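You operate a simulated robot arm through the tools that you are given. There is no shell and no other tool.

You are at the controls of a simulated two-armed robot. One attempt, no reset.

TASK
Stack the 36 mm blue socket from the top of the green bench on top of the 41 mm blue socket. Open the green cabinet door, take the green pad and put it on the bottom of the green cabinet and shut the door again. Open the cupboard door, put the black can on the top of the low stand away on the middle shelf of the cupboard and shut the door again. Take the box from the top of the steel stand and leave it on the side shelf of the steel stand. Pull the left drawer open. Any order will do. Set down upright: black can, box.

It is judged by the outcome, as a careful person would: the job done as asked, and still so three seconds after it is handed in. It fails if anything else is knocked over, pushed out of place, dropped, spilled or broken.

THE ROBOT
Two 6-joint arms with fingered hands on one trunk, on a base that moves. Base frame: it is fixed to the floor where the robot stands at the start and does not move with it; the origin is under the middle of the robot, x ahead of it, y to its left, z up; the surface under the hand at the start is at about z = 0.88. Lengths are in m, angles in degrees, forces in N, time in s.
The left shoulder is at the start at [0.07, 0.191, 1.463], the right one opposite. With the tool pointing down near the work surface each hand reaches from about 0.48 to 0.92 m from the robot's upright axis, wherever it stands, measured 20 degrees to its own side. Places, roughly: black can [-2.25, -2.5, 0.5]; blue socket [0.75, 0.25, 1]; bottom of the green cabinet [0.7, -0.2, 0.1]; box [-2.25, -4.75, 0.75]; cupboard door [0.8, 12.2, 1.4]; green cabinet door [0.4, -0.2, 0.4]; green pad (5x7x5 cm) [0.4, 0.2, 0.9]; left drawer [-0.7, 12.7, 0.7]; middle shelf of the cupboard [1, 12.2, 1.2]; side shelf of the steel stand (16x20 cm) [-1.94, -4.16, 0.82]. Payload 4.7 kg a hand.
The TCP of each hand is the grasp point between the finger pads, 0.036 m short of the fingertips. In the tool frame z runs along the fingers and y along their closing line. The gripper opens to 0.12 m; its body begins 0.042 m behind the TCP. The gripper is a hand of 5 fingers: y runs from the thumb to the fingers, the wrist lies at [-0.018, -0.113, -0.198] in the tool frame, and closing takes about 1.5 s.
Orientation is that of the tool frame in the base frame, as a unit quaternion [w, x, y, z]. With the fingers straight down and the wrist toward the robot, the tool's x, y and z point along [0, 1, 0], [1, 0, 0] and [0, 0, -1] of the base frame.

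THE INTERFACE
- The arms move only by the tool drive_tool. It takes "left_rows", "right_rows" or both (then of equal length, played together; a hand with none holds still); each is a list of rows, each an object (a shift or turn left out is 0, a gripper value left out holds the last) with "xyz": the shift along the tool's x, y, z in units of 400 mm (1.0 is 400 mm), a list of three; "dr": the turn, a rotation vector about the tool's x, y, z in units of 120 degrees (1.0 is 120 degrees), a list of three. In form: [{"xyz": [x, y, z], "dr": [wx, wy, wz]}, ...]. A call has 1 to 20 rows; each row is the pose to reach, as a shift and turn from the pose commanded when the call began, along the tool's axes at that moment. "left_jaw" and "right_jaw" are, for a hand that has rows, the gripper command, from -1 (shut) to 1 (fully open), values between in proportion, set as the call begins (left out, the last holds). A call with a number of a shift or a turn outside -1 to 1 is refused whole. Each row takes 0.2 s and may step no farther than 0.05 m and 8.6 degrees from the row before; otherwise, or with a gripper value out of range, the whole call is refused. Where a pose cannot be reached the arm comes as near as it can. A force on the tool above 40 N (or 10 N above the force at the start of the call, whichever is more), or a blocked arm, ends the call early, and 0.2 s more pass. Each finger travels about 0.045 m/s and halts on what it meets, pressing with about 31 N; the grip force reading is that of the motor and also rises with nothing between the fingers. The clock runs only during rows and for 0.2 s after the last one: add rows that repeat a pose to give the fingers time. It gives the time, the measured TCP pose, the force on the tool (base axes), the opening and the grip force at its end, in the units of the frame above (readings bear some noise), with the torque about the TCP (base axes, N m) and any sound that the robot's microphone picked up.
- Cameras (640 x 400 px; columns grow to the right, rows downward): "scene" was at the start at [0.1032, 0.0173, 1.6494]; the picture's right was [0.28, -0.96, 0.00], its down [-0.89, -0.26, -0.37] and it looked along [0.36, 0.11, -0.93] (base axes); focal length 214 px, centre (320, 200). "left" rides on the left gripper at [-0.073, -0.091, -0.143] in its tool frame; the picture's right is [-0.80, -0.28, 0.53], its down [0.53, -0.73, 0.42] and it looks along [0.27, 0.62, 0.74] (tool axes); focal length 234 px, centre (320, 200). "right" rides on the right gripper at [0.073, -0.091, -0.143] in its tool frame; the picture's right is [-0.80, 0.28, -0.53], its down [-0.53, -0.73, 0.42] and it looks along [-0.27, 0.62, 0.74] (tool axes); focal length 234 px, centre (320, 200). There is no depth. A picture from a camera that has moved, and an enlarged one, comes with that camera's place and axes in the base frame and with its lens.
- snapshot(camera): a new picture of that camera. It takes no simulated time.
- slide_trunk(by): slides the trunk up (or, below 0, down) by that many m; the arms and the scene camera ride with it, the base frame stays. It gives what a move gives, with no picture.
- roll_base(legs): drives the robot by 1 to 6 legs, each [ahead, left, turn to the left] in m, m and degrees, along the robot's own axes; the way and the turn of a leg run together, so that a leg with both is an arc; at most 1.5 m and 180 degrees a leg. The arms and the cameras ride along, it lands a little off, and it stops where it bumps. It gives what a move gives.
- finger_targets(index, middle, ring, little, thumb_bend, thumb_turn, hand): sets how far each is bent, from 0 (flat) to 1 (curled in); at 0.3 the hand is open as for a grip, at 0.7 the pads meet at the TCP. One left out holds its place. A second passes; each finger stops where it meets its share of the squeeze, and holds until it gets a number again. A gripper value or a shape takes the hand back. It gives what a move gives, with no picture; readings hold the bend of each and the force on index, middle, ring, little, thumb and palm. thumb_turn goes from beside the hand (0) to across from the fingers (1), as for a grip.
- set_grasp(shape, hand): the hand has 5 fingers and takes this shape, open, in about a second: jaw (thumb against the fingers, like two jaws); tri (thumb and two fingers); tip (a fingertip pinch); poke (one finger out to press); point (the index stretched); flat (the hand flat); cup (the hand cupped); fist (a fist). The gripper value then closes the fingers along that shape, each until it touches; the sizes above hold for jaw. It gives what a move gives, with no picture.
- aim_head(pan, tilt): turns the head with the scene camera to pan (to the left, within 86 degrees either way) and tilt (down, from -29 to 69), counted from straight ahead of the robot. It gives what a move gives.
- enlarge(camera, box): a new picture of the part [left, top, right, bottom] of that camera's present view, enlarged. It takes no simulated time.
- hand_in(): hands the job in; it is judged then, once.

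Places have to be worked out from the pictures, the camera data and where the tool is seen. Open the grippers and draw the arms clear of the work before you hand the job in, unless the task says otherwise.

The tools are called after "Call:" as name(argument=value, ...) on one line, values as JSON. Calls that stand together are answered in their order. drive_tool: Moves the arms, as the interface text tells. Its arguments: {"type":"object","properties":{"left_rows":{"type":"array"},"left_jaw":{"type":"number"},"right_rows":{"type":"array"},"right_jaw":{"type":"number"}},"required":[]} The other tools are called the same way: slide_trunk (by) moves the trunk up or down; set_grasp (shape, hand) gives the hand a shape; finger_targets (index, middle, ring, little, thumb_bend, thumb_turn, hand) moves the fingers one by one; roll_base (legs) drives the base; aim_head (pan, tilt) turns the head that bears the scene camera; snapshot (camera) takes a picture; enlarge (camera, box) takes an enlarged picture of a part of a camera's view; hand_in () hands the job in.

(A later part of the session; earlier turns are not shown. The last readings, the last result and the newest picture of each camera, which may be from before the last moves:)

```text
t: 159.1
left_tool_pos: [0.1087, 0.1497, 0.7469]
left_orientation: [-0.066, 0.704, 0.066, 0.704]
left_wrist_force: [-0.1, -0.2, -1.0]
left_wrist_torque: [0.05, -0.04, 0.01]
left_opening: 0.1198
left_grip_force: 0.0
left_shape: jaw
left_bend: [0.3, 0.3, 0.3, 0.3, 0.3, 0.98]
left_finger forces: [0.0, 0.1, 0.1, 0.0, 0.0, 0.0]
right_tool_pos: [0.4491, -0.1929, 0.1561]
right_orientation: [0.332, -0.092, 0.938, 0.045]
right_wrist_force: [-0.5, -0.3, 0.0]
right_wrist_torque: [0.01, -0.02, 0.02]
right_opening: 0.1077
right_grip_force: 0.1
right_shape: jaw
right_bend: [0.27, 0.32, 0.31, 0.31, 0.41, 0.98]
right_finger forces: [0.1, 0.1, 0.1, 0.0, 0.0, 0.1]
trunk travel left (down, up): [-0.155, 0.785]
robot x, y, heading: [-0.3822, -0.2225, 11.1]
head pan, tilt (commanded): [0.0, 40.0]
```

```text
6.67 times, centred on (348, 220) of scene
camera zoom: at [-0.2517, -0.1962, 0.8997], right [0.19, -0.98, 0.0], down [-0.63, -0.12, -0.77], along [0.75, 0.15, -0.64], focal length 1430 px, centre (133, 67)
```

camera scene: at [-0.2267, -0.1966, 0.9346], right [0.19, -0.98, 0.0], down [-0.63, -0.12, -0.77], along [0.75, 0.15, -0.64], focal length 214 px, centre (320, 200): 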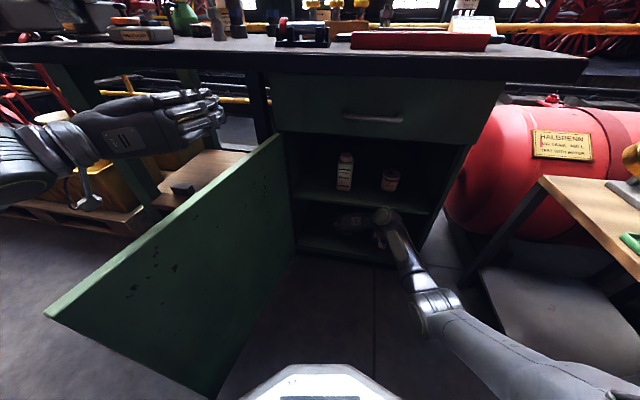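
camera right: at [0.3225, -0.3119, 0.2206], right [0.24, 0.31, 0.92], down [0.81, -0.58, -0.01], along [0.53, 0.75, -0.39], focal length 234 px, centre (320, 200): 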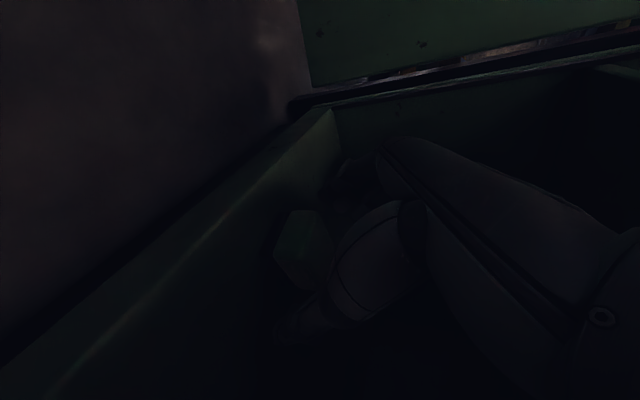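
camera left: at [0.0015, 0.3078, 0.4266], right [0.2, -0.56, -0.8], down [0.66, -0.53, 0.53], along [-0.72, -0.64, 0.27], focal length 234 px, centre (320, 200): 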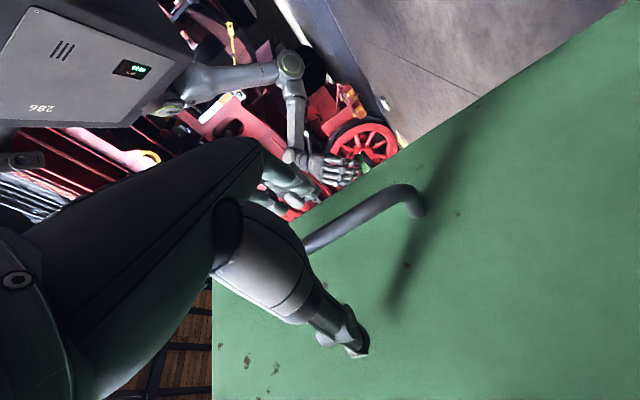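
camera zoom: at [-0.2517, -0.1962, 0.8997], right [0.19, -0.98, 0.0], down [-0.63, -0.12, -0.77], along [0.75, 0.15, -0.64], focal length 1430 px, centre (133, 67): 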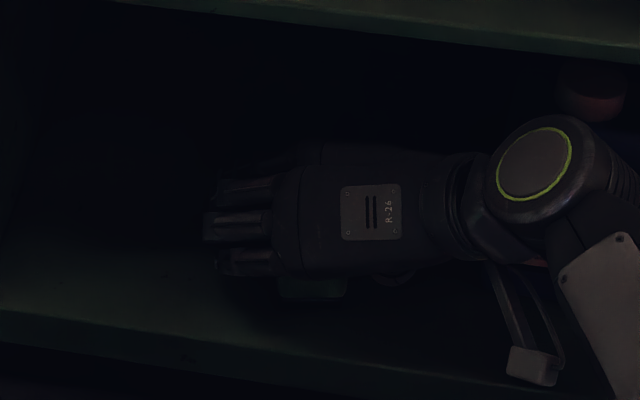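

The pad is released. I'll raise everything by 3 cm (left hand stays clear of the door top) and roll straight back 0.12 m, out of the cabinet.

Call:
slide_trunk(by=0.03)

Call:
roll_base(legs=[[-0.12, 0, 0]])

Call:
enlarge(camera="scene", box=[260, 130, 452, 250])

Call:
snapshot(camera="scene")

```text
t: 159.8
left_tool_pos: [0.1065, 0.1504, 0.7784]
left_orientation: [-0.066, 0.703, 0.066, 0.705]
left_wrist_force: [-0.2, 0.8, -0.8]
left_wrist_torque: [-0.02, 0.0, -0.01]
left_opening: 0.12
left_grip_force: 0.0
left_shape: jaw
left_bend: [0.3, 0.3, 0.3, 0.3, 0.3, 0.98]
left_finger forces: [0.0, 0.0, 0.0, 0.0, 0.0, 0.0]
right_tool_pos: [0.4472, -0.1921, 0.1851]
right_orientation: [0.331, -0.092, 0.938, 0.046]
right_wrist_force: [-0.1, -0.6, 0.0]
right_wrist_torque: [0.01, 0.04, 0.02]
right_opening: 0.1079
right_grip_force: 0.0
right_shape: jaw
right_bend: [0.27, 0.32, 0.31, 0.31, 0.41, 0.98]
right_finger forces: [0.0, 0.1, 0.0, 0.0, 0.0, 0.1]
trunk travel left (down, up): [-0.185, 0.755]
robot x, y, heading: [-0.3809, -0.2216, 11.1]
head pan, tilt (commanded): [0.0, 40.0]
```

```text
t: 161.1
left_tool_pos: [-0.0089, 0.1255, 0.778]
left_orientation: [-0.065, 0.704, 0.065, 0.704]
left_wrist_force: [-0.1, 0.5, -0.3]
left_wrist_torque: [-0.02, -0.01, -0.01]
left_opening: 0.1198
left_grip_force: 0.0
left_shape: jaw
left_bend: [0.3, 0.3, 0.3, 0.3, 0.3, 0.98]
left_finger forces: [0.0, 0.1, 0.0, 0.0, 0.0, 0.0]
right_tool_pos: [0.3324, -0.2167, 0.1863]
right_orientation: [0.331, -0.091, 0.938, 0.046]
right_wrist_force: [0.3, -0.2, -0.2]
right_wrist_torque: [0.0, 0.01, 0.02]
right_opening: 0.1078
right_grip_force: 0.1
right_shape: jaw
right_bend: [0.27, 0.32, 0.31, 0.31, 0.41, 0.98]
right_finger forces: [0.0, 0.1, 0.1, 0.0, 0.0, 0.0]
trunk travel left (down, up): [-0.185, 0.755]
robot x, y, heading: [-0.5005, -0.2467, 11.0]
head pan, tilt (commanded): [0.0, 40.0]
```

```text
3.33 times, centred on (356, 190) of scene
camera zoom: at [-0.368, -0.2194, 0.9298], right [0.19, -0.98, 0.0], down [-0.63, -0.12, -0.77], along [0.75, 0.15, -0.64], focal length 715 px, centre (200, 233)
```

zoom: 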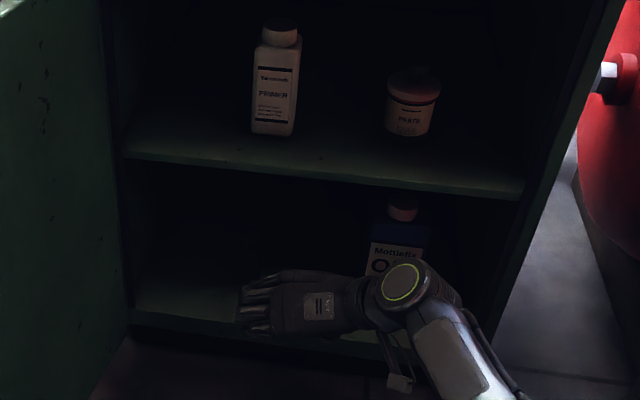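

```text
taken
camera scene: at [-0.368, -0.2194, 0.9298], right [0.19, -0.98, 0.0], down [-0.63, -0.12, -0.77], along [0.75, 0.15, -0.64], focal length 214 px, centre (320, 200)
```

scene: 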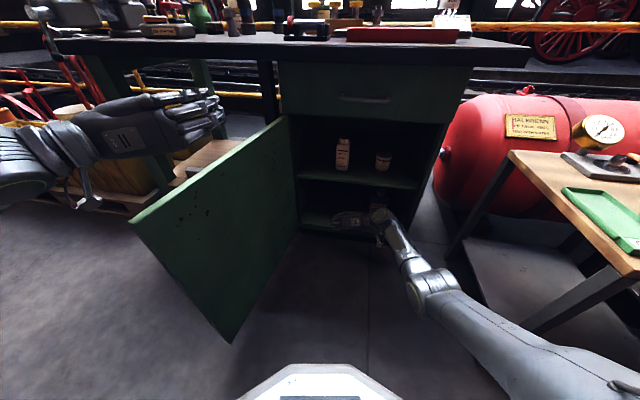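

The hand is nearly out. I'll roll back another 0.2 m and check where the pad sits.

Call:
roll_base(legs=[[-0.2, 0, 0]])

Call:
enlarge(camera="scene", box=[270, 110, 430, 210])

Call:
snapshot(camera="scene")

```text
t: 162.7
left_tool_pos: [-0.2083, 0.0863, 0.7788]
left_orientation: [-0.065, 0.704, 0.065, 0.704]
left_wrist_force: [-0.2, -0.5, 0.3]
left_wrist_torque: [0.04, 0.02, 0.02]
left_opening: 0.1198
left_grip_force: 0.1
left_shape: jaw
left_bend: [0.3, 0.3, 0.3, 0.3, 0.3, 0.98]
left_finger forces: [0.1, 0.0, 0.0, 0.1, 0.1, 0.0]
right_tool_pos: [0.13, -0.2578, 0.1865]
right_orientation: [0.331, -0.091, 0.938, 0.045]
right_wrist_force: [-0.5, 0.1, -0.4]
right_wrist_torque: [0.01, 0.0, -0.02]
right_opening: 0.108
right_grip_force: 0.0
right_shape: jaw
right_bend: [0.27, 0.32, 0.31, 0.31, 0.41, 0.98]
right_finger forces: [0.0, 0.0, 0.1, 0.0, 0.1, 0.1]
trunk travel left (down, up): [-0.185, 0.755]
robot x, y, heading: [-0.7031, -0.286, 11.0]
head pan, tilt (commanded): [0.0, 40.0]
```

```text
4.00 times, centred on (350, 160) of scene
camera zoom: at [-0.5696, -0.2586, 0.9298], right [0.19, -0.98, 0.0], down [-0.63, -0.12, -0.77], along [0.75, 0.15, -0.64], focal length 858 px, centre (200, 360)
```

zoom: 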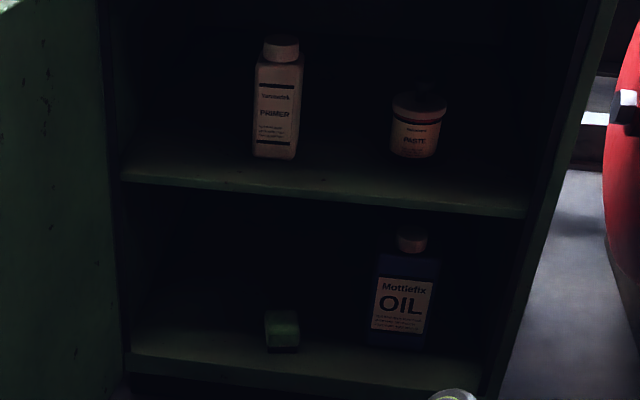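

```text
taken
camera scene: at [-0.5696, -0.2586, 0.9298], right [0.19, -0.98, 0.0], down [-0.63, -0.12, -0.77], along [0.75, 0.15, -0.64], focal length 214 px, centre (320, 200)
```

scene: 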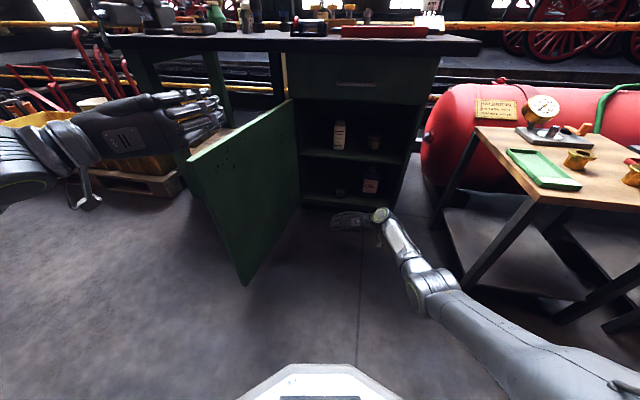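

The green pad sits on the cabinet's bottom. Now I'll close the door: first draw the right hand in, raise the trunk a little, and drive around to the door's outer (left) side.

Call:
drive_tool(right_rows=[{"xyz": [0.0528, -0.0606, -0.0849]}, {"xyz": [0.1056, -0.1213, -0.1698]}, {"xyz": [0.1584, -0.1819, -0.2546]}, {"xyz": [0.2113, -0.2425, -0.3395]}, {"xyz": [0.2641, -0.3031, -0.4244]}, {"xyz": [0.3169, -0.3638, -0.5093]}, {"xyz": [0.3697, -0.4244, -0.5941]}, {"xyz": [0.4225, -0.485, -0.679]}, {"xyz": [0.4225, -0.485, -0.679]}])

Call:
slide_trunk(by=0.13)

Call:
roll_base(legs=[[-0.294, 0.057, 0], [0.1755, 0.903, 0], [0, 0, -82], [0.2, 0.59, 0]])

Call:
aim_head(pan=0, tilt=45)

Call:
snapshot(camera="scene")

```text
t: 164.7
left_tool_pos: [-0.2082, 0.0856, 0.7784]
left_orientation: [-0.065, 0.704, 0.065, 0.704]
left_wrist_force: [-0.5, -0.1, 0.4]
left_wrist_torque: [-0.02, 0.0, 0.03]
left_opening: 0.1199
left_grip_force: 0.2
left_shape: jaw
left_bend: [0.3, 0.3, 0.3, 0.3, 0.3, 0.98]
left_finger forces: [0.1, 0.1, 0.0, 0.1, 0.0, 0.0]
right_tool_pos: [-0.1269, -0.5092, 0.2871]
right_orientation: [0.331, -0.09, 0.938, 0.044]
right_wrist_force: [0.2, -0.6, 0.1]
right_wrist_torque: [0.01, 0.02, 0.0]
right_opening: 0.1075
right_grip_force: 0.1
right_shape: jaw
right_bend: [0.27, 0.32, 0.31, 0.31, 0.41, 0.98]
right_finger forces: [0.0, 0.0, 0.0, 0.1, 0.1, 0.0]
trunk travel left (down, up): [-0.185, 0.755]
robot x, y, heading: [-0.7014, -0.2861, 11.1]
head pan, tilt (commanded): [0.0, 40.0]
```

```text
t: 166.2
left_tool_pos: [-0.209, 0.0867, 0.9087]
left_orientation: [-0.065, 0.704, 0.064, 0.704]
left_wrist_force: [-1.2, -0.6, 0.6]
left_wrist_torque: [0.01, 0.0, -0.01]
left_opening: 0.1198
left_grip_force: 0.0
left_shape: jaw
left_bend: [0.3, 0.3, 0.3, 0.3, 0.3, 0.98]
left_finger forces: [0.0, 0.1, 0.1, 0.0, 0.0, 0.0]
right_tool_pos: [-0.1253, -0.5091, 0.4162]
right_orientation: [0.331, -0.091, 0.938, 0.045]
right_wrist_force: [0.1, 0.8, 0.2]
right_wrist_torque: [0.02, -0.03, -0.01]
right_opening: 0.1078
right_grip_force: 0.1
right_shape: jaw
right_bend: [0.27, 0.32, 0.31, 0.31, 0.41, 0.98]
right_finger forces: [0.0, 0.0, 0.0, 0.0, 0.0, 0.0]
trunk travel left (down, up): [-0.315, 0.625]
robot x, y, heading: [-0.6992, -0.2872, 11.1]
head pan, tilt (commanded): [0.0, 40.0]
```

```text
t: 179.7
left_tool_pos: [0.0539, 0.1804, 0.907]
left_orientation: [0.422, 0.568, -0.422, 0.567]
left_wrist_force: [0.1, -0.5, -0.1]
left_wrist_torque: [-0.01, 0.0, 0.0]
left_opening: 0.1196
left_grip_force: 0.1
left_shape: jaw
left_bend: [0.3, 0.3, 0.3, 0.3, 0.3, 0.98]
left_finger forces: [0.0, 0.0, 0.0, 0.0, 0.0, 0.0]
right_tool_pos: [-0.5297, 0.0343, 0.417]
right_orientation: [0.276, 0.56, 0.758, -0.188]
right_wrist_force: [0.1, 0.1, 0.2]
right_wrist_torque: [-0.01, 0.0, 0.01]
right_opening: 0.1078
right_grip_force: 0.0
right_shape: jaw
right_bend: [0.27, 0.32, 0.31, 0.31, 0.41, 0.98]
right_finger forces: [0.1, 0.0, 0.0, 0.1, 0.0, 0.0]
trunk travel left (down, up): [-0.315, 0.625]
robot x, y, heading: [-0.3706, 0.6276, -72.7]
head pan, tilt (commanded): [0.0, 40.0]
```

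```text
t: 180.3
left_tool_pos: [0.0523, 0.1812, 0.9083]
left_orientation: [0.422, 0.567, -0.422, 0.567]
left_wrist_force: [-0.2, -0.2, 0.7]
left_wrist_torque: [0.03, 0.0, -0.01]
left_opening: 0.12
left_grip_force: 0.1
left_shape: jaw
left_bend: [0.3, 0.3, 0.3, 0.3, 0.3, 0.98]
left_finger forces: [0.0, 0.1, 0.0, 0.1, 0.0, 0.0]
right_tool_pos: [-0.5296, 0.0359, 0.415]
right_orientation: [0.276, 0.559, 0.759, -0.188]
right_wrist_force: [0.2, 0.5, 0.1]
right_wrist_torque: [0.01, -0.01, 0.01]
right_opening: 0.1075
right_grip_force: 0.1
right_shape: jaw
right_bend: [0.27, 0.32, 0.31, 0.31, 0.41, 0.98]
right_finger forces: [0.0, 0.0, 0.0, 0.0, 0.0, 0.0]
trunk travel left (down, up): [-0.315, 0.625]
robot x, y, heading: [-0.369, 0.6295, -72.8]
head pan, tilt (commanded): [0.0, 45.0]
```

```text
taken
camera scene: at [-0.3324, 0.5047, 1.0525], right [-0.96, -0.3, 0.0], down [-0.21, 0.68, -0.71], along [0.21, -0.68, -0.71], focal length 214 px, centre (320, 200)
```

scene: 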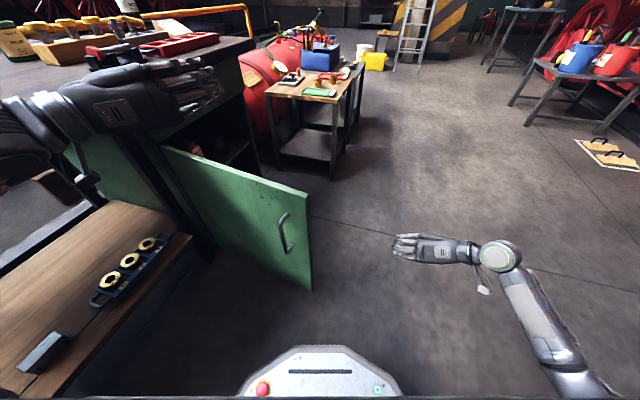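

I'm on the door's outer side now. I'll lower the left hand to z ≈ 0.5 beside the door, with a clear gap, and make a fist to push with.

Call:
drive_tool(left_rows=[{"xyz": [0, 0.05, -0.1]}, {"xyz": [-0.11, 0.1, -0.15]}, {"xyz": [-0.22, 0.15, -0.15]}, {"xyz": [-0.33, 0.15, -0.15]}, {"xyz": [-0.44, 0.15, -0.15]}, {"xyz": [-0.55, 0.15, -0.15]}, {"xyz": [-0.66, 0.15, -0.15]}, {"xyz": [-0.77, 0.15, -0.15]}, {"xyz": [-0.88, 0.15, -0.15]}, {"xyz": [-0.99, 0.15, -0.15]}, {"xyz": [-0.99, 0.15, -0.15]}])

Call:
set_grasp(hand="left", shape="fist")

Call:
snapshot(camera="scene")

Call:
snapshot(camera="left")

```text
refused: row 2 steps farther than a row can; nothing moved
```

```text
t: 181.2
left_tool_pos: [0.0528, 0.1799, 0.9087]
left_orientation: [0.423, 0.567, -0.422, 0.567]
left_wrist_force: [-0.5, -0.7, -0.2]
left_wrist_torque: [-0.03, 0.02, 0.01]
left_opening: 0.0
left_grip_force: 0.1
left_shape: fist
left_bend: [1.0, 1.0, 1.0, 1.0, 0.85, 0.85]
left_finger forces: [0.1, 0.0, 0.1, 0.0, 0.0, 0.0]
right_tool_pos: [-0.5291, 0.0344, 0.4153]
right_orientation: [0.276, 0.559, 0.759, -0.188]
right_wrist_force: [0.5, 0.6, -0.2]
right_wrist_torque: [-0.02, -0.01, -0.01]
right_opening: 0.1078
right_grip_force: 0.0
right_shape: jaw
right_bend: [0.27, 0.32, 0.31, 0.31, 0.41, 0.98]
right_finger forces: [0.0, 0.0, 0.0, 0.1, 0.0, 0.0]
trunk travel left (down, up): [-0.315, 0.625]
robot x, y, heading: [-0.3648, 0.6289, -72.9]
head pan, tilt (commanded): [0.0, 45.0]
```

```text
taken
camera scene: at [-0.3324, 0.5047, 1.0525], right [-0.96, -0.3, 0.0], down [-0.21, 0.68, -0.71], along [0.21, -0.68, -0.71], focal length 214 px, centre (320, 200)
```

scene: 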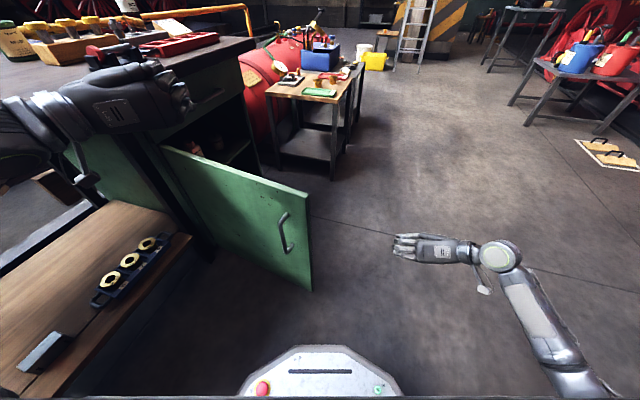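

```text
taken
camera left: at [0.0996, 0.3428, 0.8339], right [0.42, -0.42, -0.8], down [0.82, -0.2, 0.53], along [-0.38, -0.88, 0.27], focal length 234 px, centre (320, 200)
```

left: 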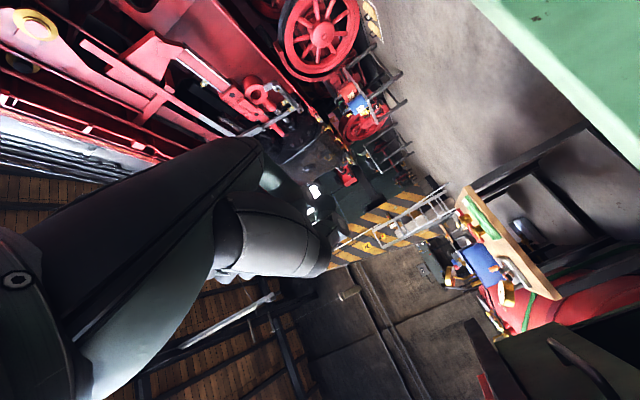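

The move was refused only for one step being too long (the fist is set). I'll redo it with properly sized steps.

Call:
drive_tool(left_rows=[{"xyz": [0, 0.05, -0.06]}, {"xyz": [0, 0.1, -0.11]}, {"xyz": [0, 0.15, -0.15]}, {"xyz": [-0.11, 0.15, -0.15]}, {"xyz": [-0.22, 0.15, -0.15]}, {"xyz": [-0.33, 0.15, -0.15]}, {"xyz": [-0.44, 0.15, -0.15]}, {"xyz": [-0.55, 0.15, -0.15]}, {"xyz": [-0.66, 0.15, -0.15]}, {"xyz": [-0.77, 0.15, -0.15]}, {"xyz": [-0.88, 0.15, -0.15]}, {"xyz": [-0.99, 0.15, -0.15]}, {"xyz": [-0.99, 0.15, -0.15]}])

Call:
snapshot(camera="scene")

Call:
snapshot(camera="left")

```text
t: 184.0
left_tool_pos: [-0.015, 0.2187, 0.5113]
left_orientation: [0.423, 0.567, -0.421, 0.567]
left_wrist_force: [-0.9, -0.9, -0.4]
left_wrist_torque: [0.03, 0.0, -0.03]
left_opening: 0.0001
left_grip_force: 0.1
left_shape: fist
left_bend: [1.0, 1.0, 1.0, 1.0, 0.85, 0.85]
left_finger forces: [0.1, 0.0, 0.1, 0.1, 0.1, 0.1]
left hand out of reach, approached as far as the arm can: row 1, 2, 3, 4, 5, 6, 7, 8, 9
right_tool_pos: [-0.5301, 0.0348, 0.4157]
right_orientation: [0.277, 0.559, 0.759, -0.188]
right_wrist_force: [-0.8, 0.4, 0.2]
right_wrist_torque: [-0.02, 0.03, 0.0]
right_opening: 0.108
right_grip_force: 0.1
right_shape: jaw
right_bend: [0.27, 0.32, 0.31, 0.31, 0.41, 0.98]
right_finger forces: [0.0, 0.0, 0.0, 0.0, 0.1, 0.1]
trunk travel left (down, up): [-0.315, 0.625]
robot x, y, heading: [-0.3666, 0.6281, -73.1]
head pan, tilt (commanded): [0.0, 45.0]
```

```text
taken
camera scene: at [-0.3325, 0.5047, 1.0525], right [-0.96, -0.3, 0.0], down [-0.21, 0.68, -0.71], along [0.21, -0.68, -0.71], focal length 214 px, centre (320, 200)
```

scene: 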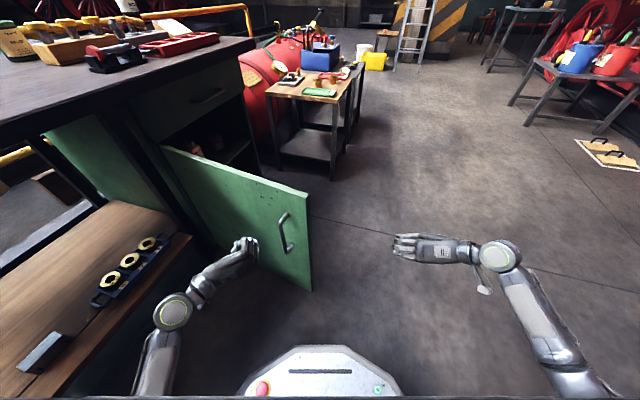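

```text
taken
camera left: at [0.03, 0.381, 0.4364], right [0.42, -0.42, -0.8], down [0.82, -0.2, 0.53], along [-0.38, -0.88, 0.27], focal length 234 px, centre (320, 200)
```

left: 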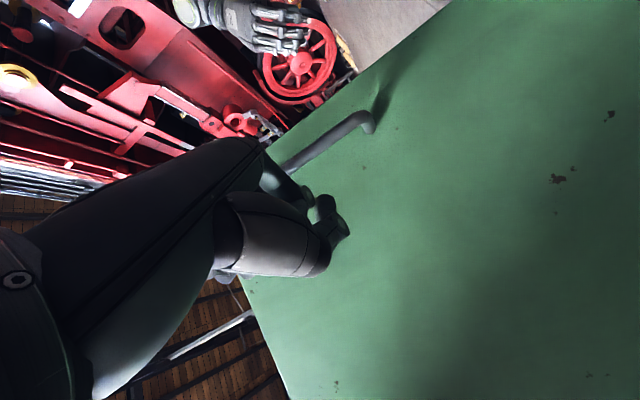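

The fist is next to the handle, about 10 cm off the outer face. I'll push forward slowly along my heading.

Call:
drive_tool(left_rows=[{"xyz": [0, 0, 0.05]}, {"xyz": [0, 0, 0.1]}, {"xyz": [0, 0, 0.14]}, {"xyz": [0, 0, 0.17]}, {"xyz": [0, 0, 0.2]}, {"xyz": [0, 0, 0.23]}, {"xyz": [0, 0, 0.26]}, {"xyz": [0, 0, 0.3]}, {"xyz": [0, 0, 0.34]}, {"xyz": [0, 0, 0.38]}, {"xyz": [0, 0, 0.42]}, {"xyz": [0, 0, 0.46]}, {"xyz": [0, 0, 0.5]}, {"xyz": [0, 0, 0.54]}, {"xyz": [0, 0, 0.58]}, {"xyz": [0, 0, 0.62]}, {"xyz": [0, 0, 0.66]}, {"xyz": [0, 0, 0.7]}, {"xyz": [0, 0, 0.74]}, {"xyz": [0, 0, 0.78]}])

Call:
snapshot(camera="scene")

```text
t: 188.2
left_tool_pos: [0.0678, -0.079, 0.5141]
left_orientation: [0.422, 0.568, -0.422, 0.567]
left_wrist_force: [-0.3, 0.1, -0.7]
left_wrist_torque: [0.01, -0.01, 0.01]
left_opening: 0.0
left_grip_force: 0.0
left_shape: fist
left_bend: [1.0, 1.0, 1.0, 1.0, 0.86, 0.85]
left_finger forces: [0.0, 0.0, 0.1, 0.0, 0.1, 0.1]
right_tool_pos: [-0.5299, 0.0355, 0.4167]
right_orientation: [0.276, 0.559, 0.759, -0.188]
right_wrist_force: [-0.3, -0.2, -0.6]
right_wrist_torque: [0.02, 0.0, 0.0]
right_opening: 0.108
right_grip_force: 0.1
right_shape: jaw
right_bend: [0.27, 0.32, 0.31, 0.31, 0.41, 0.98]
right_finger forces: [0.0, 0.0, 0.1, 0.0, 0.0, 0.0]
trunk travel left (down, up): [-0.315, 0.625]
robot x, y, heading: [-0.3669, 0.6262, -72.9]
head pan, tilt (commanded): [0.0, 45.0]
```

```text
taken
camera scene: at [-0.3325, 0.5046, 1.0524], right [-0.96, -0.3, 0.0], down [-0.21, 0.68, -0.71], along [0.21, -0.68, -0.71], focal length 214 px, centre (320, 200)
```

scene: 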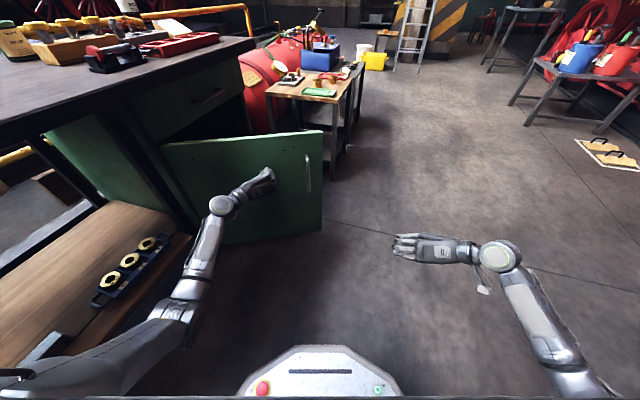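

The door is swinging shut smoothly, at about 60° now. I'll continue pushing another 16 cm.

Call:
drive_tool(left_rows=[{"xyz": [0, 0, 0.04]}, {"xyz": [0, 0, 0.08]}, {"xyz": [0, 0, 0.12]}, {"xyz": [0, 0, 0.16]}, {"xyz": [0, 0, 0.2]}, {"xyz": [0, 0, 0.24]}, {"xyz": [0, 0, 0.28]}, {"xyz": [0, 0, 0.32]}, {"xyz": [0, 0, 0.36]}, {"xyz": [0, 0, 0.4]}])

Call:
snapshot(camera="scene")

```text
t: 190.4
left_tool_pos: [0.0996, -0.201, 0.5405]
left_orientation: [0.42, 0.57, -0.423, 0.566]
left_wrist_force: [0.4, 1.1, 0.2]
left_wrist_torque: [-0.04, -0.01, -0.02]
left_opening: 0.0
left_grip_force: 0.1
left_shape: fist
left_bend: [1.0, 1.0, 1.0, 1.0, 0.86, 0.85]
left_finger forces: [0.0, 0.1, 0.0, 0.0, 0.0, 0.1]
left hand out of reach, approached as far as the arm can: row 7, 8, 9, 10
right_tool_pos: [-0.5297, 0.0362, 0.4156]
right_orientation: [0.276, 0.56, 0.759, -0.187]
right_wrist_force: [-0.2, 0.0, -0.2]
right_wrist_torque: [-0.01, 0.0, 0.01]
right_opening: 0.1077
right_grip_force: 0.0
right_shape: jaw
right_bend: [0.27, 0.32, 0.31, 0.31, 0.41, 0.98]
right_finger forces: [0.0, 0.0, 0.1, 0.1, 0.1, 0.1]
trunk travel left (down, up): [-0.315, 0.625]
robot x, y, heading: [-0.3716, 0.6308, -72.6]
head pan, tilt (commanded): [0.0, 45.0]
```

```text
taken
camera scene: at [-0.3326, 0.5046, 1.0525], right [-0.96, -0.3, 0.0], down [-0.21, 0.68, -0.71], along [0.21, -0.68, -0.71], focal length 214 px, centre (320, 200)
```

scene: 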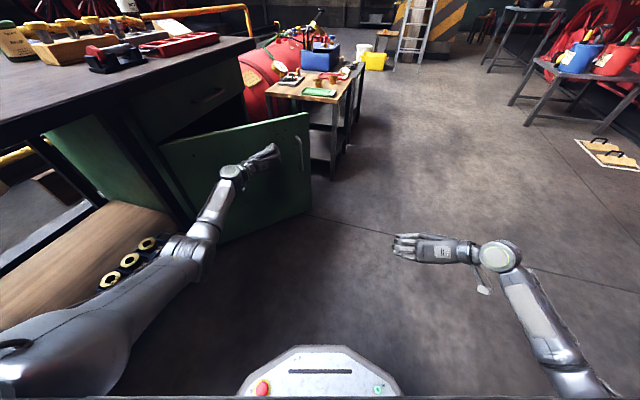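

The door is at roughly 47°. I'll retract the fist, then re-position in front of the door, facing about −22°, for the final push.

Call:
drive_tool(left_rows=[{"xyz": [0, 0, -0.1]}, {"xyz": [0, 0, -0.2]}, {"xyz": [0, 0, -0.3]}, {"xyz": [0, 0, -0.4]}, {"xyz": [0, 0, -0.5]}, {"xyz": [0, 0, -0.6]}, {"xyz": [0, 0, -0.7]}, {"xyz": [0, 0, -0.7]}])

Call:
roll_base(legs=[[0.4677, -0.513, 0], [0, 0, 50.6]])

Call:
snapshot(camera="scene")

```text
t: 192.2
left_tool_pos: [0.0209, 0.0666, 0.5369]
left_orientation: [0.423, 0.567, -0.422, 0.567]
left_wrist_force: [0.2, -0.3, 0.4]
left_wrist_torque: [0.01, 0.03, 0.02]
left_opening: 0.0001
left_grip_force: 0.0
left_shape: fist
left_bend: [1.0, 1.0, 1.0, 1.0, 0.86, 0.85]
left_finger forces: [0.0, 0.0, 0.0, 0.0, 0.1, 0.1]
right_tool_pos: [-0.5297, 0.0364, 0.4163]
right_orientation: [0.276, 0.559, 0.759, -0.187]
right_wrist_force: [-0.8, -0.3, -0.2]
right_wrist_torque: [0.01, -0.02, -0.02]
right_opening: 0.1077
right_grip_force: 0.1
right_shape: jaw
right_bend: [0.27, 0.32, 0.31, 0.31, 0.41, 0.98]
right_finger forces: [0.1, 0.0, 0.1, 0.1, 0.0, 0.0]
trunk travel left (down, up): [-0.315, 0.625]
robot x, y, heading: [-0.3703, 0.6287, -72.6]
head pan, tilt (commanded): [0.0, 45.0]
```

```text
t: 198.4
left_tool_pos: [-0.0438, -0.0109, 0.5369]
left_orientation: [0.134, 0.695, -0.135, 0.694]
left_wrist_force: [-0.2, 0.8, 0.0]
left_wrist_torque: [-0.03, 0.01, 0.0]
left_opening: 0.0
left_grip_force: 0.1
left_shape: fist
left_bend: [1.0, 1.0, 1.0, 1.0, 0.86, 0.85]
left_finger forces: [0.1, 0.0, 0.0, 0.0, 0.1, 0.0]
right_tool_pos: [-0.3637, -0.4591, 0.4162]
right_orientation: [0.33, 0.174, 0.926, -0.049]
right_wrist_force: [0.3, -0.1, 0.8]
right_wrist_torque: [-0.01, 0.0, -0.01]
right_opening: 0.1077
right_grip_force: 0.1
right_shape: jaw
right_bend: [0.27, 0.32, 0.31, 0.31, 0.41, 0.98]
right_finger forces: [0.0, 0.0, 0.0, 0.1, 0.0, 0.0]
trunk travel left (down, up): [-0.315, 0.625]
robot x, y, heading: [-0.7264, 0.0363, -21.3]
head pan, tilt (commanded): [0.0, 45.0]
```

```text
taken
camera scene: at [-0.6064, -0.0117, 1.0525], right [-0.36, -0.93, 0.0], down [-0.66, 0.26, -0.71], along [0.66, -0.26, -0.71], focal length 214 px, centre (320, 200)
```

scene: 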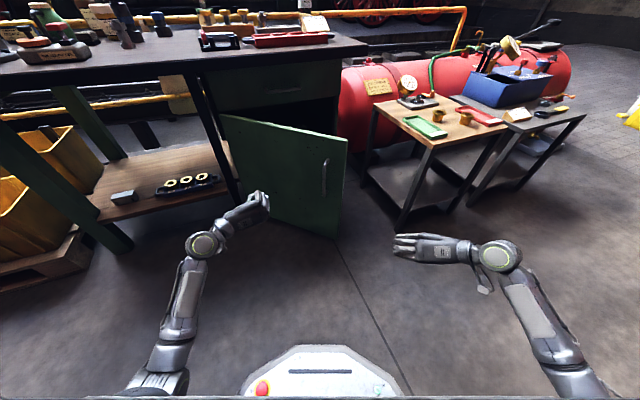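

The door is at about 43°. I'll draw the fist back 13 cm and roll closer so that a straight push ahead can close it fully.

Call:
drive_tool(left_rows=[{"xyz": [0, 0, -0.1]}, {"xyz": [0, 0, -0.2]}, {"xyz": [0, 0, -0.325]}, {"xyz": [0, 0, -0.325]}])

Call:
roll_base(legs=[[0.272, -0.104, 0]])

Call:
snapshot(camera="scene")

```text
t: 199.4
left_tool_pos: [-0.1658, 0.0364, 0.5369]
left_orientation: [0.133, 0.694, -0.134, 0.695]
left_wrist_force: [-1.1, 0.1, 0.2]
left_wrist_torque: [0.01, 0.02, 0.01]
left_opening: 0.0001
left_grip_force: 0.1
left_shape: fist
left_bend: [1.0, 1.0, 1.0, 1.0, 0.86, 0.85]
left_finger forces: [0.0, 0.0, 0.0, 0.1, 0.1, 0.0]
right_tool_pos: [-0.3625, -0.461, 0.416]
right_orientation: [0.33, 0.175, 0.926, -0.049]
right_wrist_force: [-0.1, -0.3, 0.0]
right_wrist_torque: [-0.03, -0.03, 0.0]
right_opening: 0.1076
right_grip_force: 0.1
right_shape: jaw
right_bend: [0.27, 0.32, 0.31, 0.31, 0.41, 0.98]
right_finger forces: [0.0, 0.0, 0.0, 0.0, 0.1, 0.0]
trunk travel left (down, up): [-0.315, 0.625]
robot x, y, heading: [-0.7294, 0.0333, -21.6]
head pan, tilt (commanded): [0.0, 45.0]
```

```text
t: 201.4
left_tool_pos: [0.0507, -0.1593, 0.535]
left_orientation: [0.135, 0.694, -0.134, 0.694]
left_wrist_force: [-0.3, -0.2, 0.1]
left_wrist_torque: [-0.02, 0.0, -0.02]
left_opening: 0.0001
left_grip_force: 0.1
left_shape: fist
left_bend: [1.0, 1.0, 1.0, 1.0, 0.86, 0.85]
left_finger forces: [0.2, 0.0, 0.1, 0.1, 0.1, 0.0]
right_tool_pos: [-0.1478, -0.6554, 0.4157]
right_orientation: [0.33, 0.176, 0.926, -0.049]
right_wrist_force: [-0.2, 0.1, 0.5]
right_wrist_torque: [-0.01, -0.03, 0.04]
right_opening: 0.1079
right_grip_force: 0.0
right_shape: jaw
right_bend: [0.27, 0.32, 0.31, 0.31, 0.41, 0.98]
right_finger forces: [0.1, 0.0, 0.0, 0.0, 0.0, 0.0]
trunk travel left (down, up): [-0.315, 0.625]
robot x, y, heading: [-0.5112, -0.1596, -21.5]
head pan, tilt (commanded): [0.0, 45.0]
```

```text
taken
camera scene: at [-0.3904, -0.2062, 1.0524], right [-0.37, -0.93, 0.0], down [-0.66, 0.26, -0.71], along [0.66, -0.26, -0.71], focal length 214 px, centre (320, 200)
```

scene: 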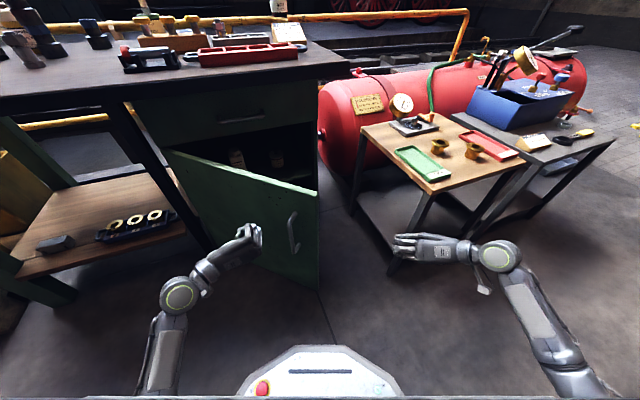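

Everything is clear, and the fist is about 8 cm from the door. I'll push forward in 2 cm steps.

Call:
drive_tool(left_rows=[{"xyz": [0, 0, 0.05]}, {"xyz": [0, 0, 0.1]}, {"xyz": [0, 0, 0.14]}, {"xyz": [0, 0, 0.18]}, {"xyz": [0, 0, 0.22]}, {"xyz": [0, 0, 0.26]}, {"xyz": [0, 0, 0.3]}, {"xyz": [0, 0, 0.34]}, {"xyz": [0, 0, 0.38]}, {"xyz": [0, 0, 0.42]}, {"xyz": [0, 0, 0.46]}, {"xyz": [0, 0, 0.5]}, {"xyz": [0, 0, 0.54]}, {"xyz": [0, 0, 0.58]}, {"xyz": [0, 0, 0.62]}, {"xyz": [0, 0, 0.66]}, {"xyz": [0, 0, 0.69]}, {"xyz": [0, 0, 0.72]}, {"xyz": [0, 0, 0.75]}])

Call:
snapshot(camera="scene")

```text
t: 205.4
left_tool_pos: [0.3299, -0.2734, 0.5354]
left_orientation: [0.135, 0.694, -0.134, 0.694]
left_wrist_force: [-0.1, -0.1, -0.8]
left_wrist_torque: [0.01, -0.03, -0.02]
left_opening: 0.0001
left_grip_force: 0.0
left_shape: fist
left_bend: [1.0, 1.0, 1.0, 1.0, 0.86, 0.85]
left_finger forces: [0.1, 0.0, 0.1, 0.0, 0.0, 0.0]
right_tool_pos: [-0.1468, -0.6556, 0.4148]
right_orientation: [0.331, 0.176, 0.926, -0.05]
right_wrist_force: [-0.4, -0.3, 0.5]
right_wrist_torque: [0.01, -0.03, 0.03]
right_opening: 0.1078
right_grip_force: 0.1
right_shape: jaw
right_bend: [0.27, 0.32, 0.31, 0.31, 0.41, 0.98]
right_finger forces: [0.0, 0.0, 0.0, 0.0, 0.1, 0.0]
trunk travel left (down, up): [-0.315, 0.625]
robot x, y, heading: [-0.5094, -0.1606, -21.6]
head pan, tilt (commanded): [0.0, 45.0]
```

```text
taken
camera scene: at [-0.3904, -0.2061, 1.0524], right [-0.37, -0.93, 0.0], down [-0.66, 0.26, -0.71], along [0.66, -0.26, -0.71], focal length 214 px, centre (320, 200)
```

scene: 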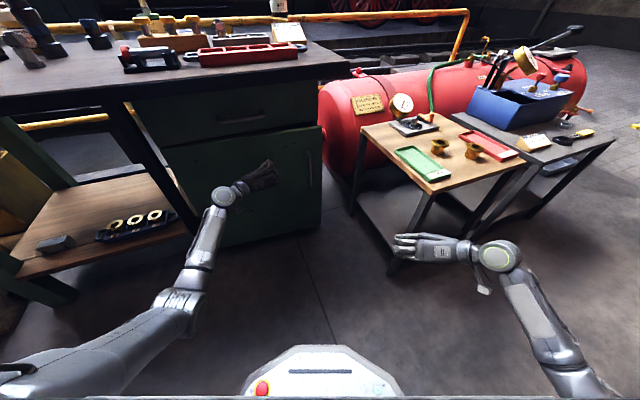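

The door is almost shut. I'll push a little further until it seats, watching the force.

Call:
drive_tool(left_rows=[{"xyz": [0, 0, 0.02]}, {"xyz": [0, 0, 0.04]}, {"xyz": [0, 0, 0.06]}, {"xyz": [0, 0, 0.08]}, {"xyz": [0, 0, 0.1]}, {"xyz": [0, 0, 0.12]}])

Call:
enlarge(camera="scene", box=[150, 80, 342, 200])

```text
t: 206.8
left_tool_pos: [0.3715, -0.2898, 0.5361]
left_orientation: [0.136, 0.694, -0.134, 0.694]
left_wrist_force: [-21.4, 5.5, 0.2]
left_wrist_torque: [0.12, 0.53, 0.09]
left_opening: 0.114
left_grip_force: 0.0
left_shape: fist
left_bend: [1.0, 1.0, 1.0, 1.0, 0.89, 0.84]
left_finger forces: [0.1, 0.0, 0.0, 0.1, 25.4, 0.0]
right_tool_pos: [-0.1488, -0.6544, 0.4157]
right_orientation: [0.33, 0.176, 0.926, -0.05]
right_wrist_force: [0.2, 0.4, -0.5]
right_wrist_torque: [0.01, -0.03, 0.0]
right_opening: 0.1076
right_grip_force: 0.1
right_shape: jaw
right_bend: [0.27, 0.32, 0.31, 0.31, 0.41, 0.98]
right_finger forces: [0.0, 0.0, 0.0, 0.0, 0.0, 0.0]
trunk travel left (down, up): [-0.315, 0.625]
robot x, y, heading: [-0.5139, -0.1604, -21.4]
head pan, tilt (commanded): [0.0, 45.0]
```

```text
3.33 times, centred on (246, 140) of scene
camera zoom: at [-0.3923, -0.2055, 1.0527], right [-0.37, -0.93, 0.0], down [-0.66, 0.26, -0.71], along [0.66, -0.26, -0.71], focal length 715 px, centre (567, 400)
```

zoom: 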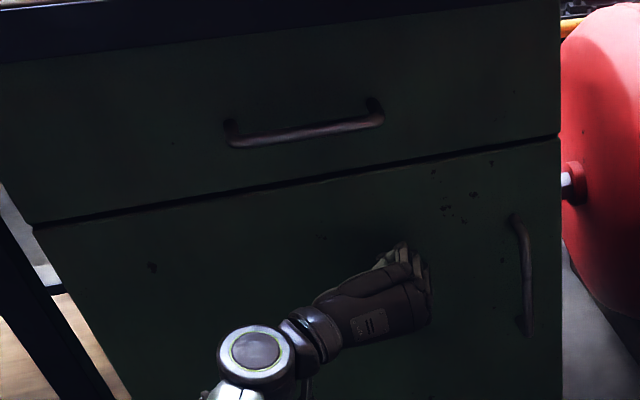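

The door is seated, with 21 N reaction and its face flush with the drawer. I'll retract the fist and check that it stays shut.

Call:
drive_tool(left_rows=[{"xyz": [0, 0, -0.03]}, {"xyz": [0, 0, -0.1]}, {"xyz": [0, 0, -0.2]}, {"xyz": [0, 0, -0.3]}, {"xyz": [0, 0, -0.4]}, {"xyz": [0, 0, -0.5]}, {"xyz": [0, 0, -0.6]}, {"xyz": [0, 0, -0.7]}, {"xyz": [0, 0, -0.8]}])

Call:
enlarge(camera="scene", box=[150, 80, 342, 200])

Call:
snapshot(camera="scene")

```text
t: 208.8
left_tool_pos: [0.0778, -0.1698, 0.5397]
left_orientation: [0.135, 0.694, -0.136, 0.694]
left_wrist_force: [-0.1, -0.2, 0.6]
left_wrist_torque: [0.01, 0.0, -0.01]
left_opening: 0.0
left_grip_force: 0.1
left_shape: fist
left_bend: [1.0, 1.0, 1.0, 1.0, 0.86, 0.85]
left_finger forces: [0.1, 0.1, 0.1, 0.1, 0.1, 0.1]
right_tool_pos: [-0.1466, -0.6548, 0.4162]
right_orientation: [0.33, 0.175, 0.926, -0.05]
right_wrist_force: [0.4, -0.2, 0.3]
right_wrist_torque: [0.0, 0.03, 0.02]
right_opening: 0.1075
right_grip_force: 0.0
right_shape: jaw
right_bend: [0.27, 0.32, 0.31, 0.31, 0.41, 0.98]
right_finger forces: [0.1, 0.1, 0.0, 0.0, 0.1, 0.0]
trunk travel left (down, up): [-0.315, 0.625]
robot x, y, heading: [-0.5088, -0.1635, -21.7]
head pan, tilt (commanded): [0.0, 45.0]
```

```text
3.33 times, centred on (246, 140) of scene
camera zoom: at [-0.3906, -0.206, 1.0525], right [-0.37, -0.93, 0.0], down [-0.66, 0.26, -0.71], along [0.66, -0.26, -0.71], focal length 715 px, centre (567, 400)
```

zoom: 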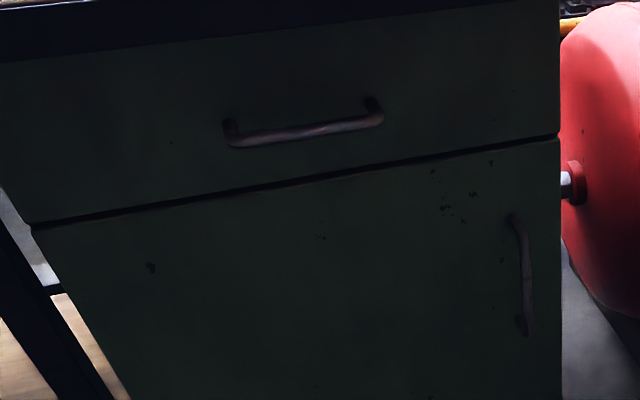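

```text
taken
camera scene: at [-0.3906, -0.206, 1.0525], right [-0.37, -0.93, 0.0], down [-0.66, 0.26, -0.71], along [0.66, -0.26, -0.71], focal length 214 px, centre (320, 200)
```

scene: 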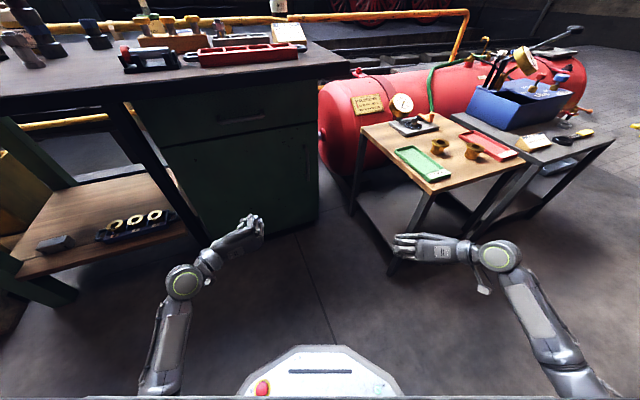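

The cabinet door stays shut, so two of the jobs are done. Next is the steel-stand area; I'll back off, raise the trunk, turn to face −y and drive a bit, then look.

Call:
roll_base(legs=[[-0.5, 0, 0]])

Call:
slide_trunk(by=0.4)

Call:
roll_base(legs=[[0, 0, -68.3], [1.2, 0, 0]])

Call:
aim_head(pan=-20, tilt=20)

Call:
snapshot(camera="scene")

```text
t: 211.8
left_tool_pos: [-0.3857, 0.0123, 0.54]
left_orientation: [0.136, 0.694, -0.136, 0.694]
left_wrist_force: [0.0, 0.6, -0.3]
left_wrist_torque: [-0.01, 0.0, -0.01]
left_opening: 0.0001
left_grip_force: 0.0
left_shape: fist
left_bend: [1.0, 1.0, 1.0, 1.0, 0.86, 0.85]
left_finger forces: [0.1, 0.1, 0.0, 0.0, 0.0, 0.0]
right_tool_pos: [-0.6127, -0.4735, 0.4158]
right_orientation: [0.331, 0.176, 0.926, -0.05]
right_wrist_force: [0.2, -0.7, -0.7]
right_wrist_torque: [-0.01, -0.01, 0.02]
right_opening: 0.1079
right_grip_force: 0.1
right_shape: jaw
right_bend: [0.27, 0.32, 0.31, 0.31, 0.41, 0.98]
right_finger forces: [0.0, 0.1, 0.0, 0.1, 0.0, 0.0]
trunk travel left (down, up): [-0.315, 0.625]
robot x, y, heading: [-0.9758, 0.0297, -21.6]
head pan, tilt (commanded): [0.0, 45.0]
```

```text
t: 215.6
left_tool_pos: [-0.3861, 0.0118, 0.9396]
left_orientation: [0.136, 0.694, -0.135, 0.694]
left_wrist_force: [-0.2, -0.3, 0.7]
left_wrist_torque: [0.02, -0.01, 0.01]
left_opening: 0.0
left_grip_force: 0.0
left_shape: fist
left_bend: [1.0, 1.0, 1.0, 1.0, 0.86, 0.85]
left_finger forces: [0.1, 0.1, 0.0, 0.0, 0.0, 0.0]
right_tool_pos: [-0.6116, -0.4731, 0.815]
right_orientation: [0.331, 0.176, 0.926, -0.05]
right_wrist_force: [0.2, -0.1, 0.2]
right_wrist_torque: [-0.01, -0.03, -0.02]
right_opening: 0.1079
right_grip_force: 0.0
right_shape: jaw
right_bend: [0.27, 0.32, 0.31, 0.31, 0.41, 0.98]
right_finger forces: [0.0, 0.0, 0.0, 0.0, 0.1, 0.0]
trunk travel left (down, up): [-0.715, 0.225]
robot x, y, heading: [-0.9707, 0.0261, -21.6]
head pan, tilt (commanded): [0.0, 45.0]
```

```text
t: 224.8
left_tool_pos: [-0.8038, -1.7229, 0.9385]
left_orientation: [0.508, 0.492, -0.508, 0.492]
left_wrist_force: [0.3, 0.2, 0.2]
left_wrist_torque: [0.04, 0.03, 0.02]
left_opening: 0.0
left_grip_force: 0.0
left_shape: fist
left_bend: [1.0, 1.0, 1.0, 1.0, 0.86, 0.85]
left_finger forces: [0.1, 0.0, 0.0, 0.0, 0.0, 0.1]
right_tool_pos: [-1.3366, -1.6773, 0.816]
right_orientation: [0.243, 0.675, 0.658, -0.229]
right_wrist_force: [0.4, 0.7, 0.7]
right_wrist_torque: [0.02, -0.01, -0.01]
right_opening: 0.108
right_grip_force: 0.0
right_shape: jaw
right_bend: [0.27, 0.32, 0.31, 0.31, 0.41, 0.98]
right_finger forces: [0.0, 0.1, 0.0, 0.0, 0.0, 0.0]
trunk travel left (down, up): [-0.715, 0.225]
robot x, y, heading: [-0.9963, -1.166, -91.2]
head pan, tilt (commanded): [0.0, 45.0]
```

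```text
t: 225.7
left_tool_pos: [-0.8039, -1.7235, 0.9391]
left_orientation: [-0.508, -0.492, 0.508, -0.492]
left_wrist_force: [0.6, 0.8, -0.3]
left_wrist_torque: [-0.03, -0.02, 0.0]
left_opening: 0.0
left_grip_force: 0.0
left_shape: fist
left_bend: [1.0, 1.0, 1.0, 1.0, 0.86, 0.85]
left_finger forces: [0.0, 0.1, 0.0, 0.1, 0.0, 0.0]
right_tool_pos: [-1.3372, -1.6785, 0.8159]
right_orientation: [0.242, 0.675, 0.658, -0.23]
right_wrist_force: [0.9, -0.7, -0.1]
right_wrist_torque: [0.0, 0.03, 0.02]
right_opening: 0.1075
right_grip_force: 0.1
right_shape: jaw
right_bend: [0.27, 0.32, 0.31, 0.31, 0.41, 0.98]
right_finger forces: [0.0, 0.1, 0.0, 0.0, 0.1, 0.1]
trunk travel left (down, up): [-0.715, 0.225]
robot x, y, heading: [-0.9926, -1.17, -91.7]
head pan, tilt (commanded): [-20.0, 20.0]
```

```text
taken
camera scene: at [-1.0323, -1.3018, 1.4911], right [-0.93, 0.36, 0.0], down [0.12, 0.32, -0.94], along [-0.34, -0.87, -0.34], focal length 214 px, centre (320, 200)
```

scene: 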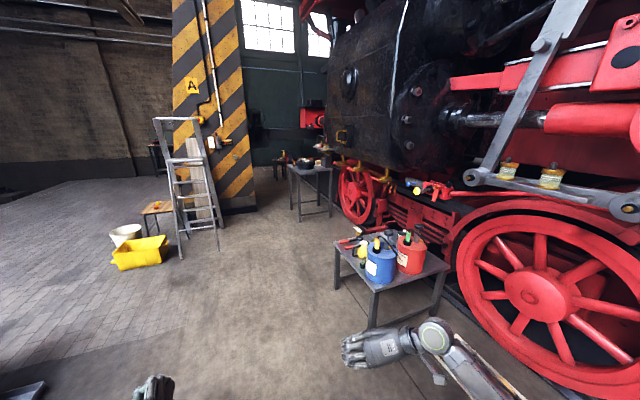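

The low stand with cans is ahead right, and a taller stand is beyond it. I'll zoom in on both.

Call:
enlarge(camera="scene", box=[320, 210, 480, 310])

Call:
enlarge(camera="scene", box=[260, 130, 356, 190])

```text
4.00 times, centred on (400, 260) of scene
camera zoom: at [-1.0323, -1.3018, 1.4911], right [-0.93, 0.36, 0.0], down [0.12, 0.32, -0.94], along [-0.34, -0.87, -0.34], focal length 858 px, centre (0, -40)
```

zoom: 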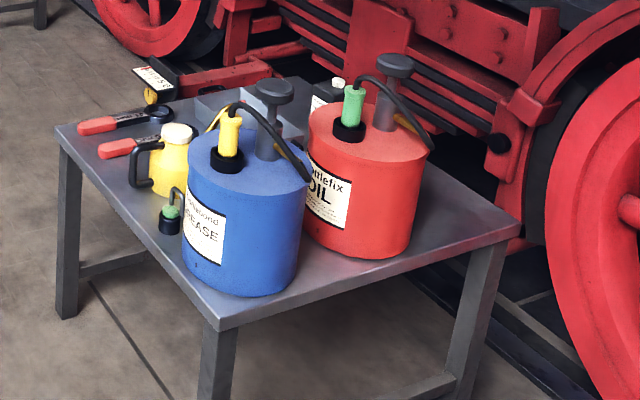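

```text
6.67 times, centred on (308, 160) of scene
camera zoom: at [-1.0323, -1.3018, 1.4911], right [-0.93, 0.36, 0.0], down [0.12, 0.32, -0.94], along [-0.34, -0.87, -0.34], focal length 1430 px, centre (400, 467)
```

zoom: 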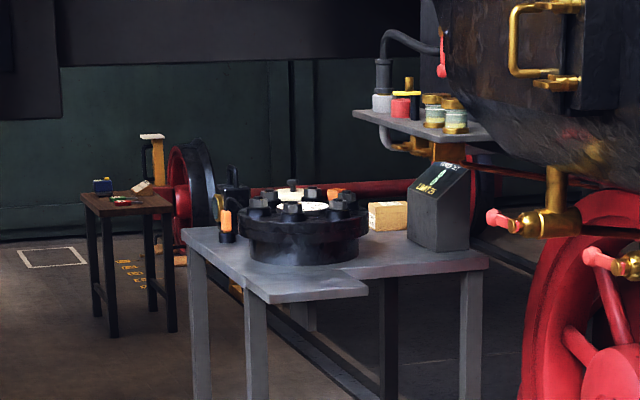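

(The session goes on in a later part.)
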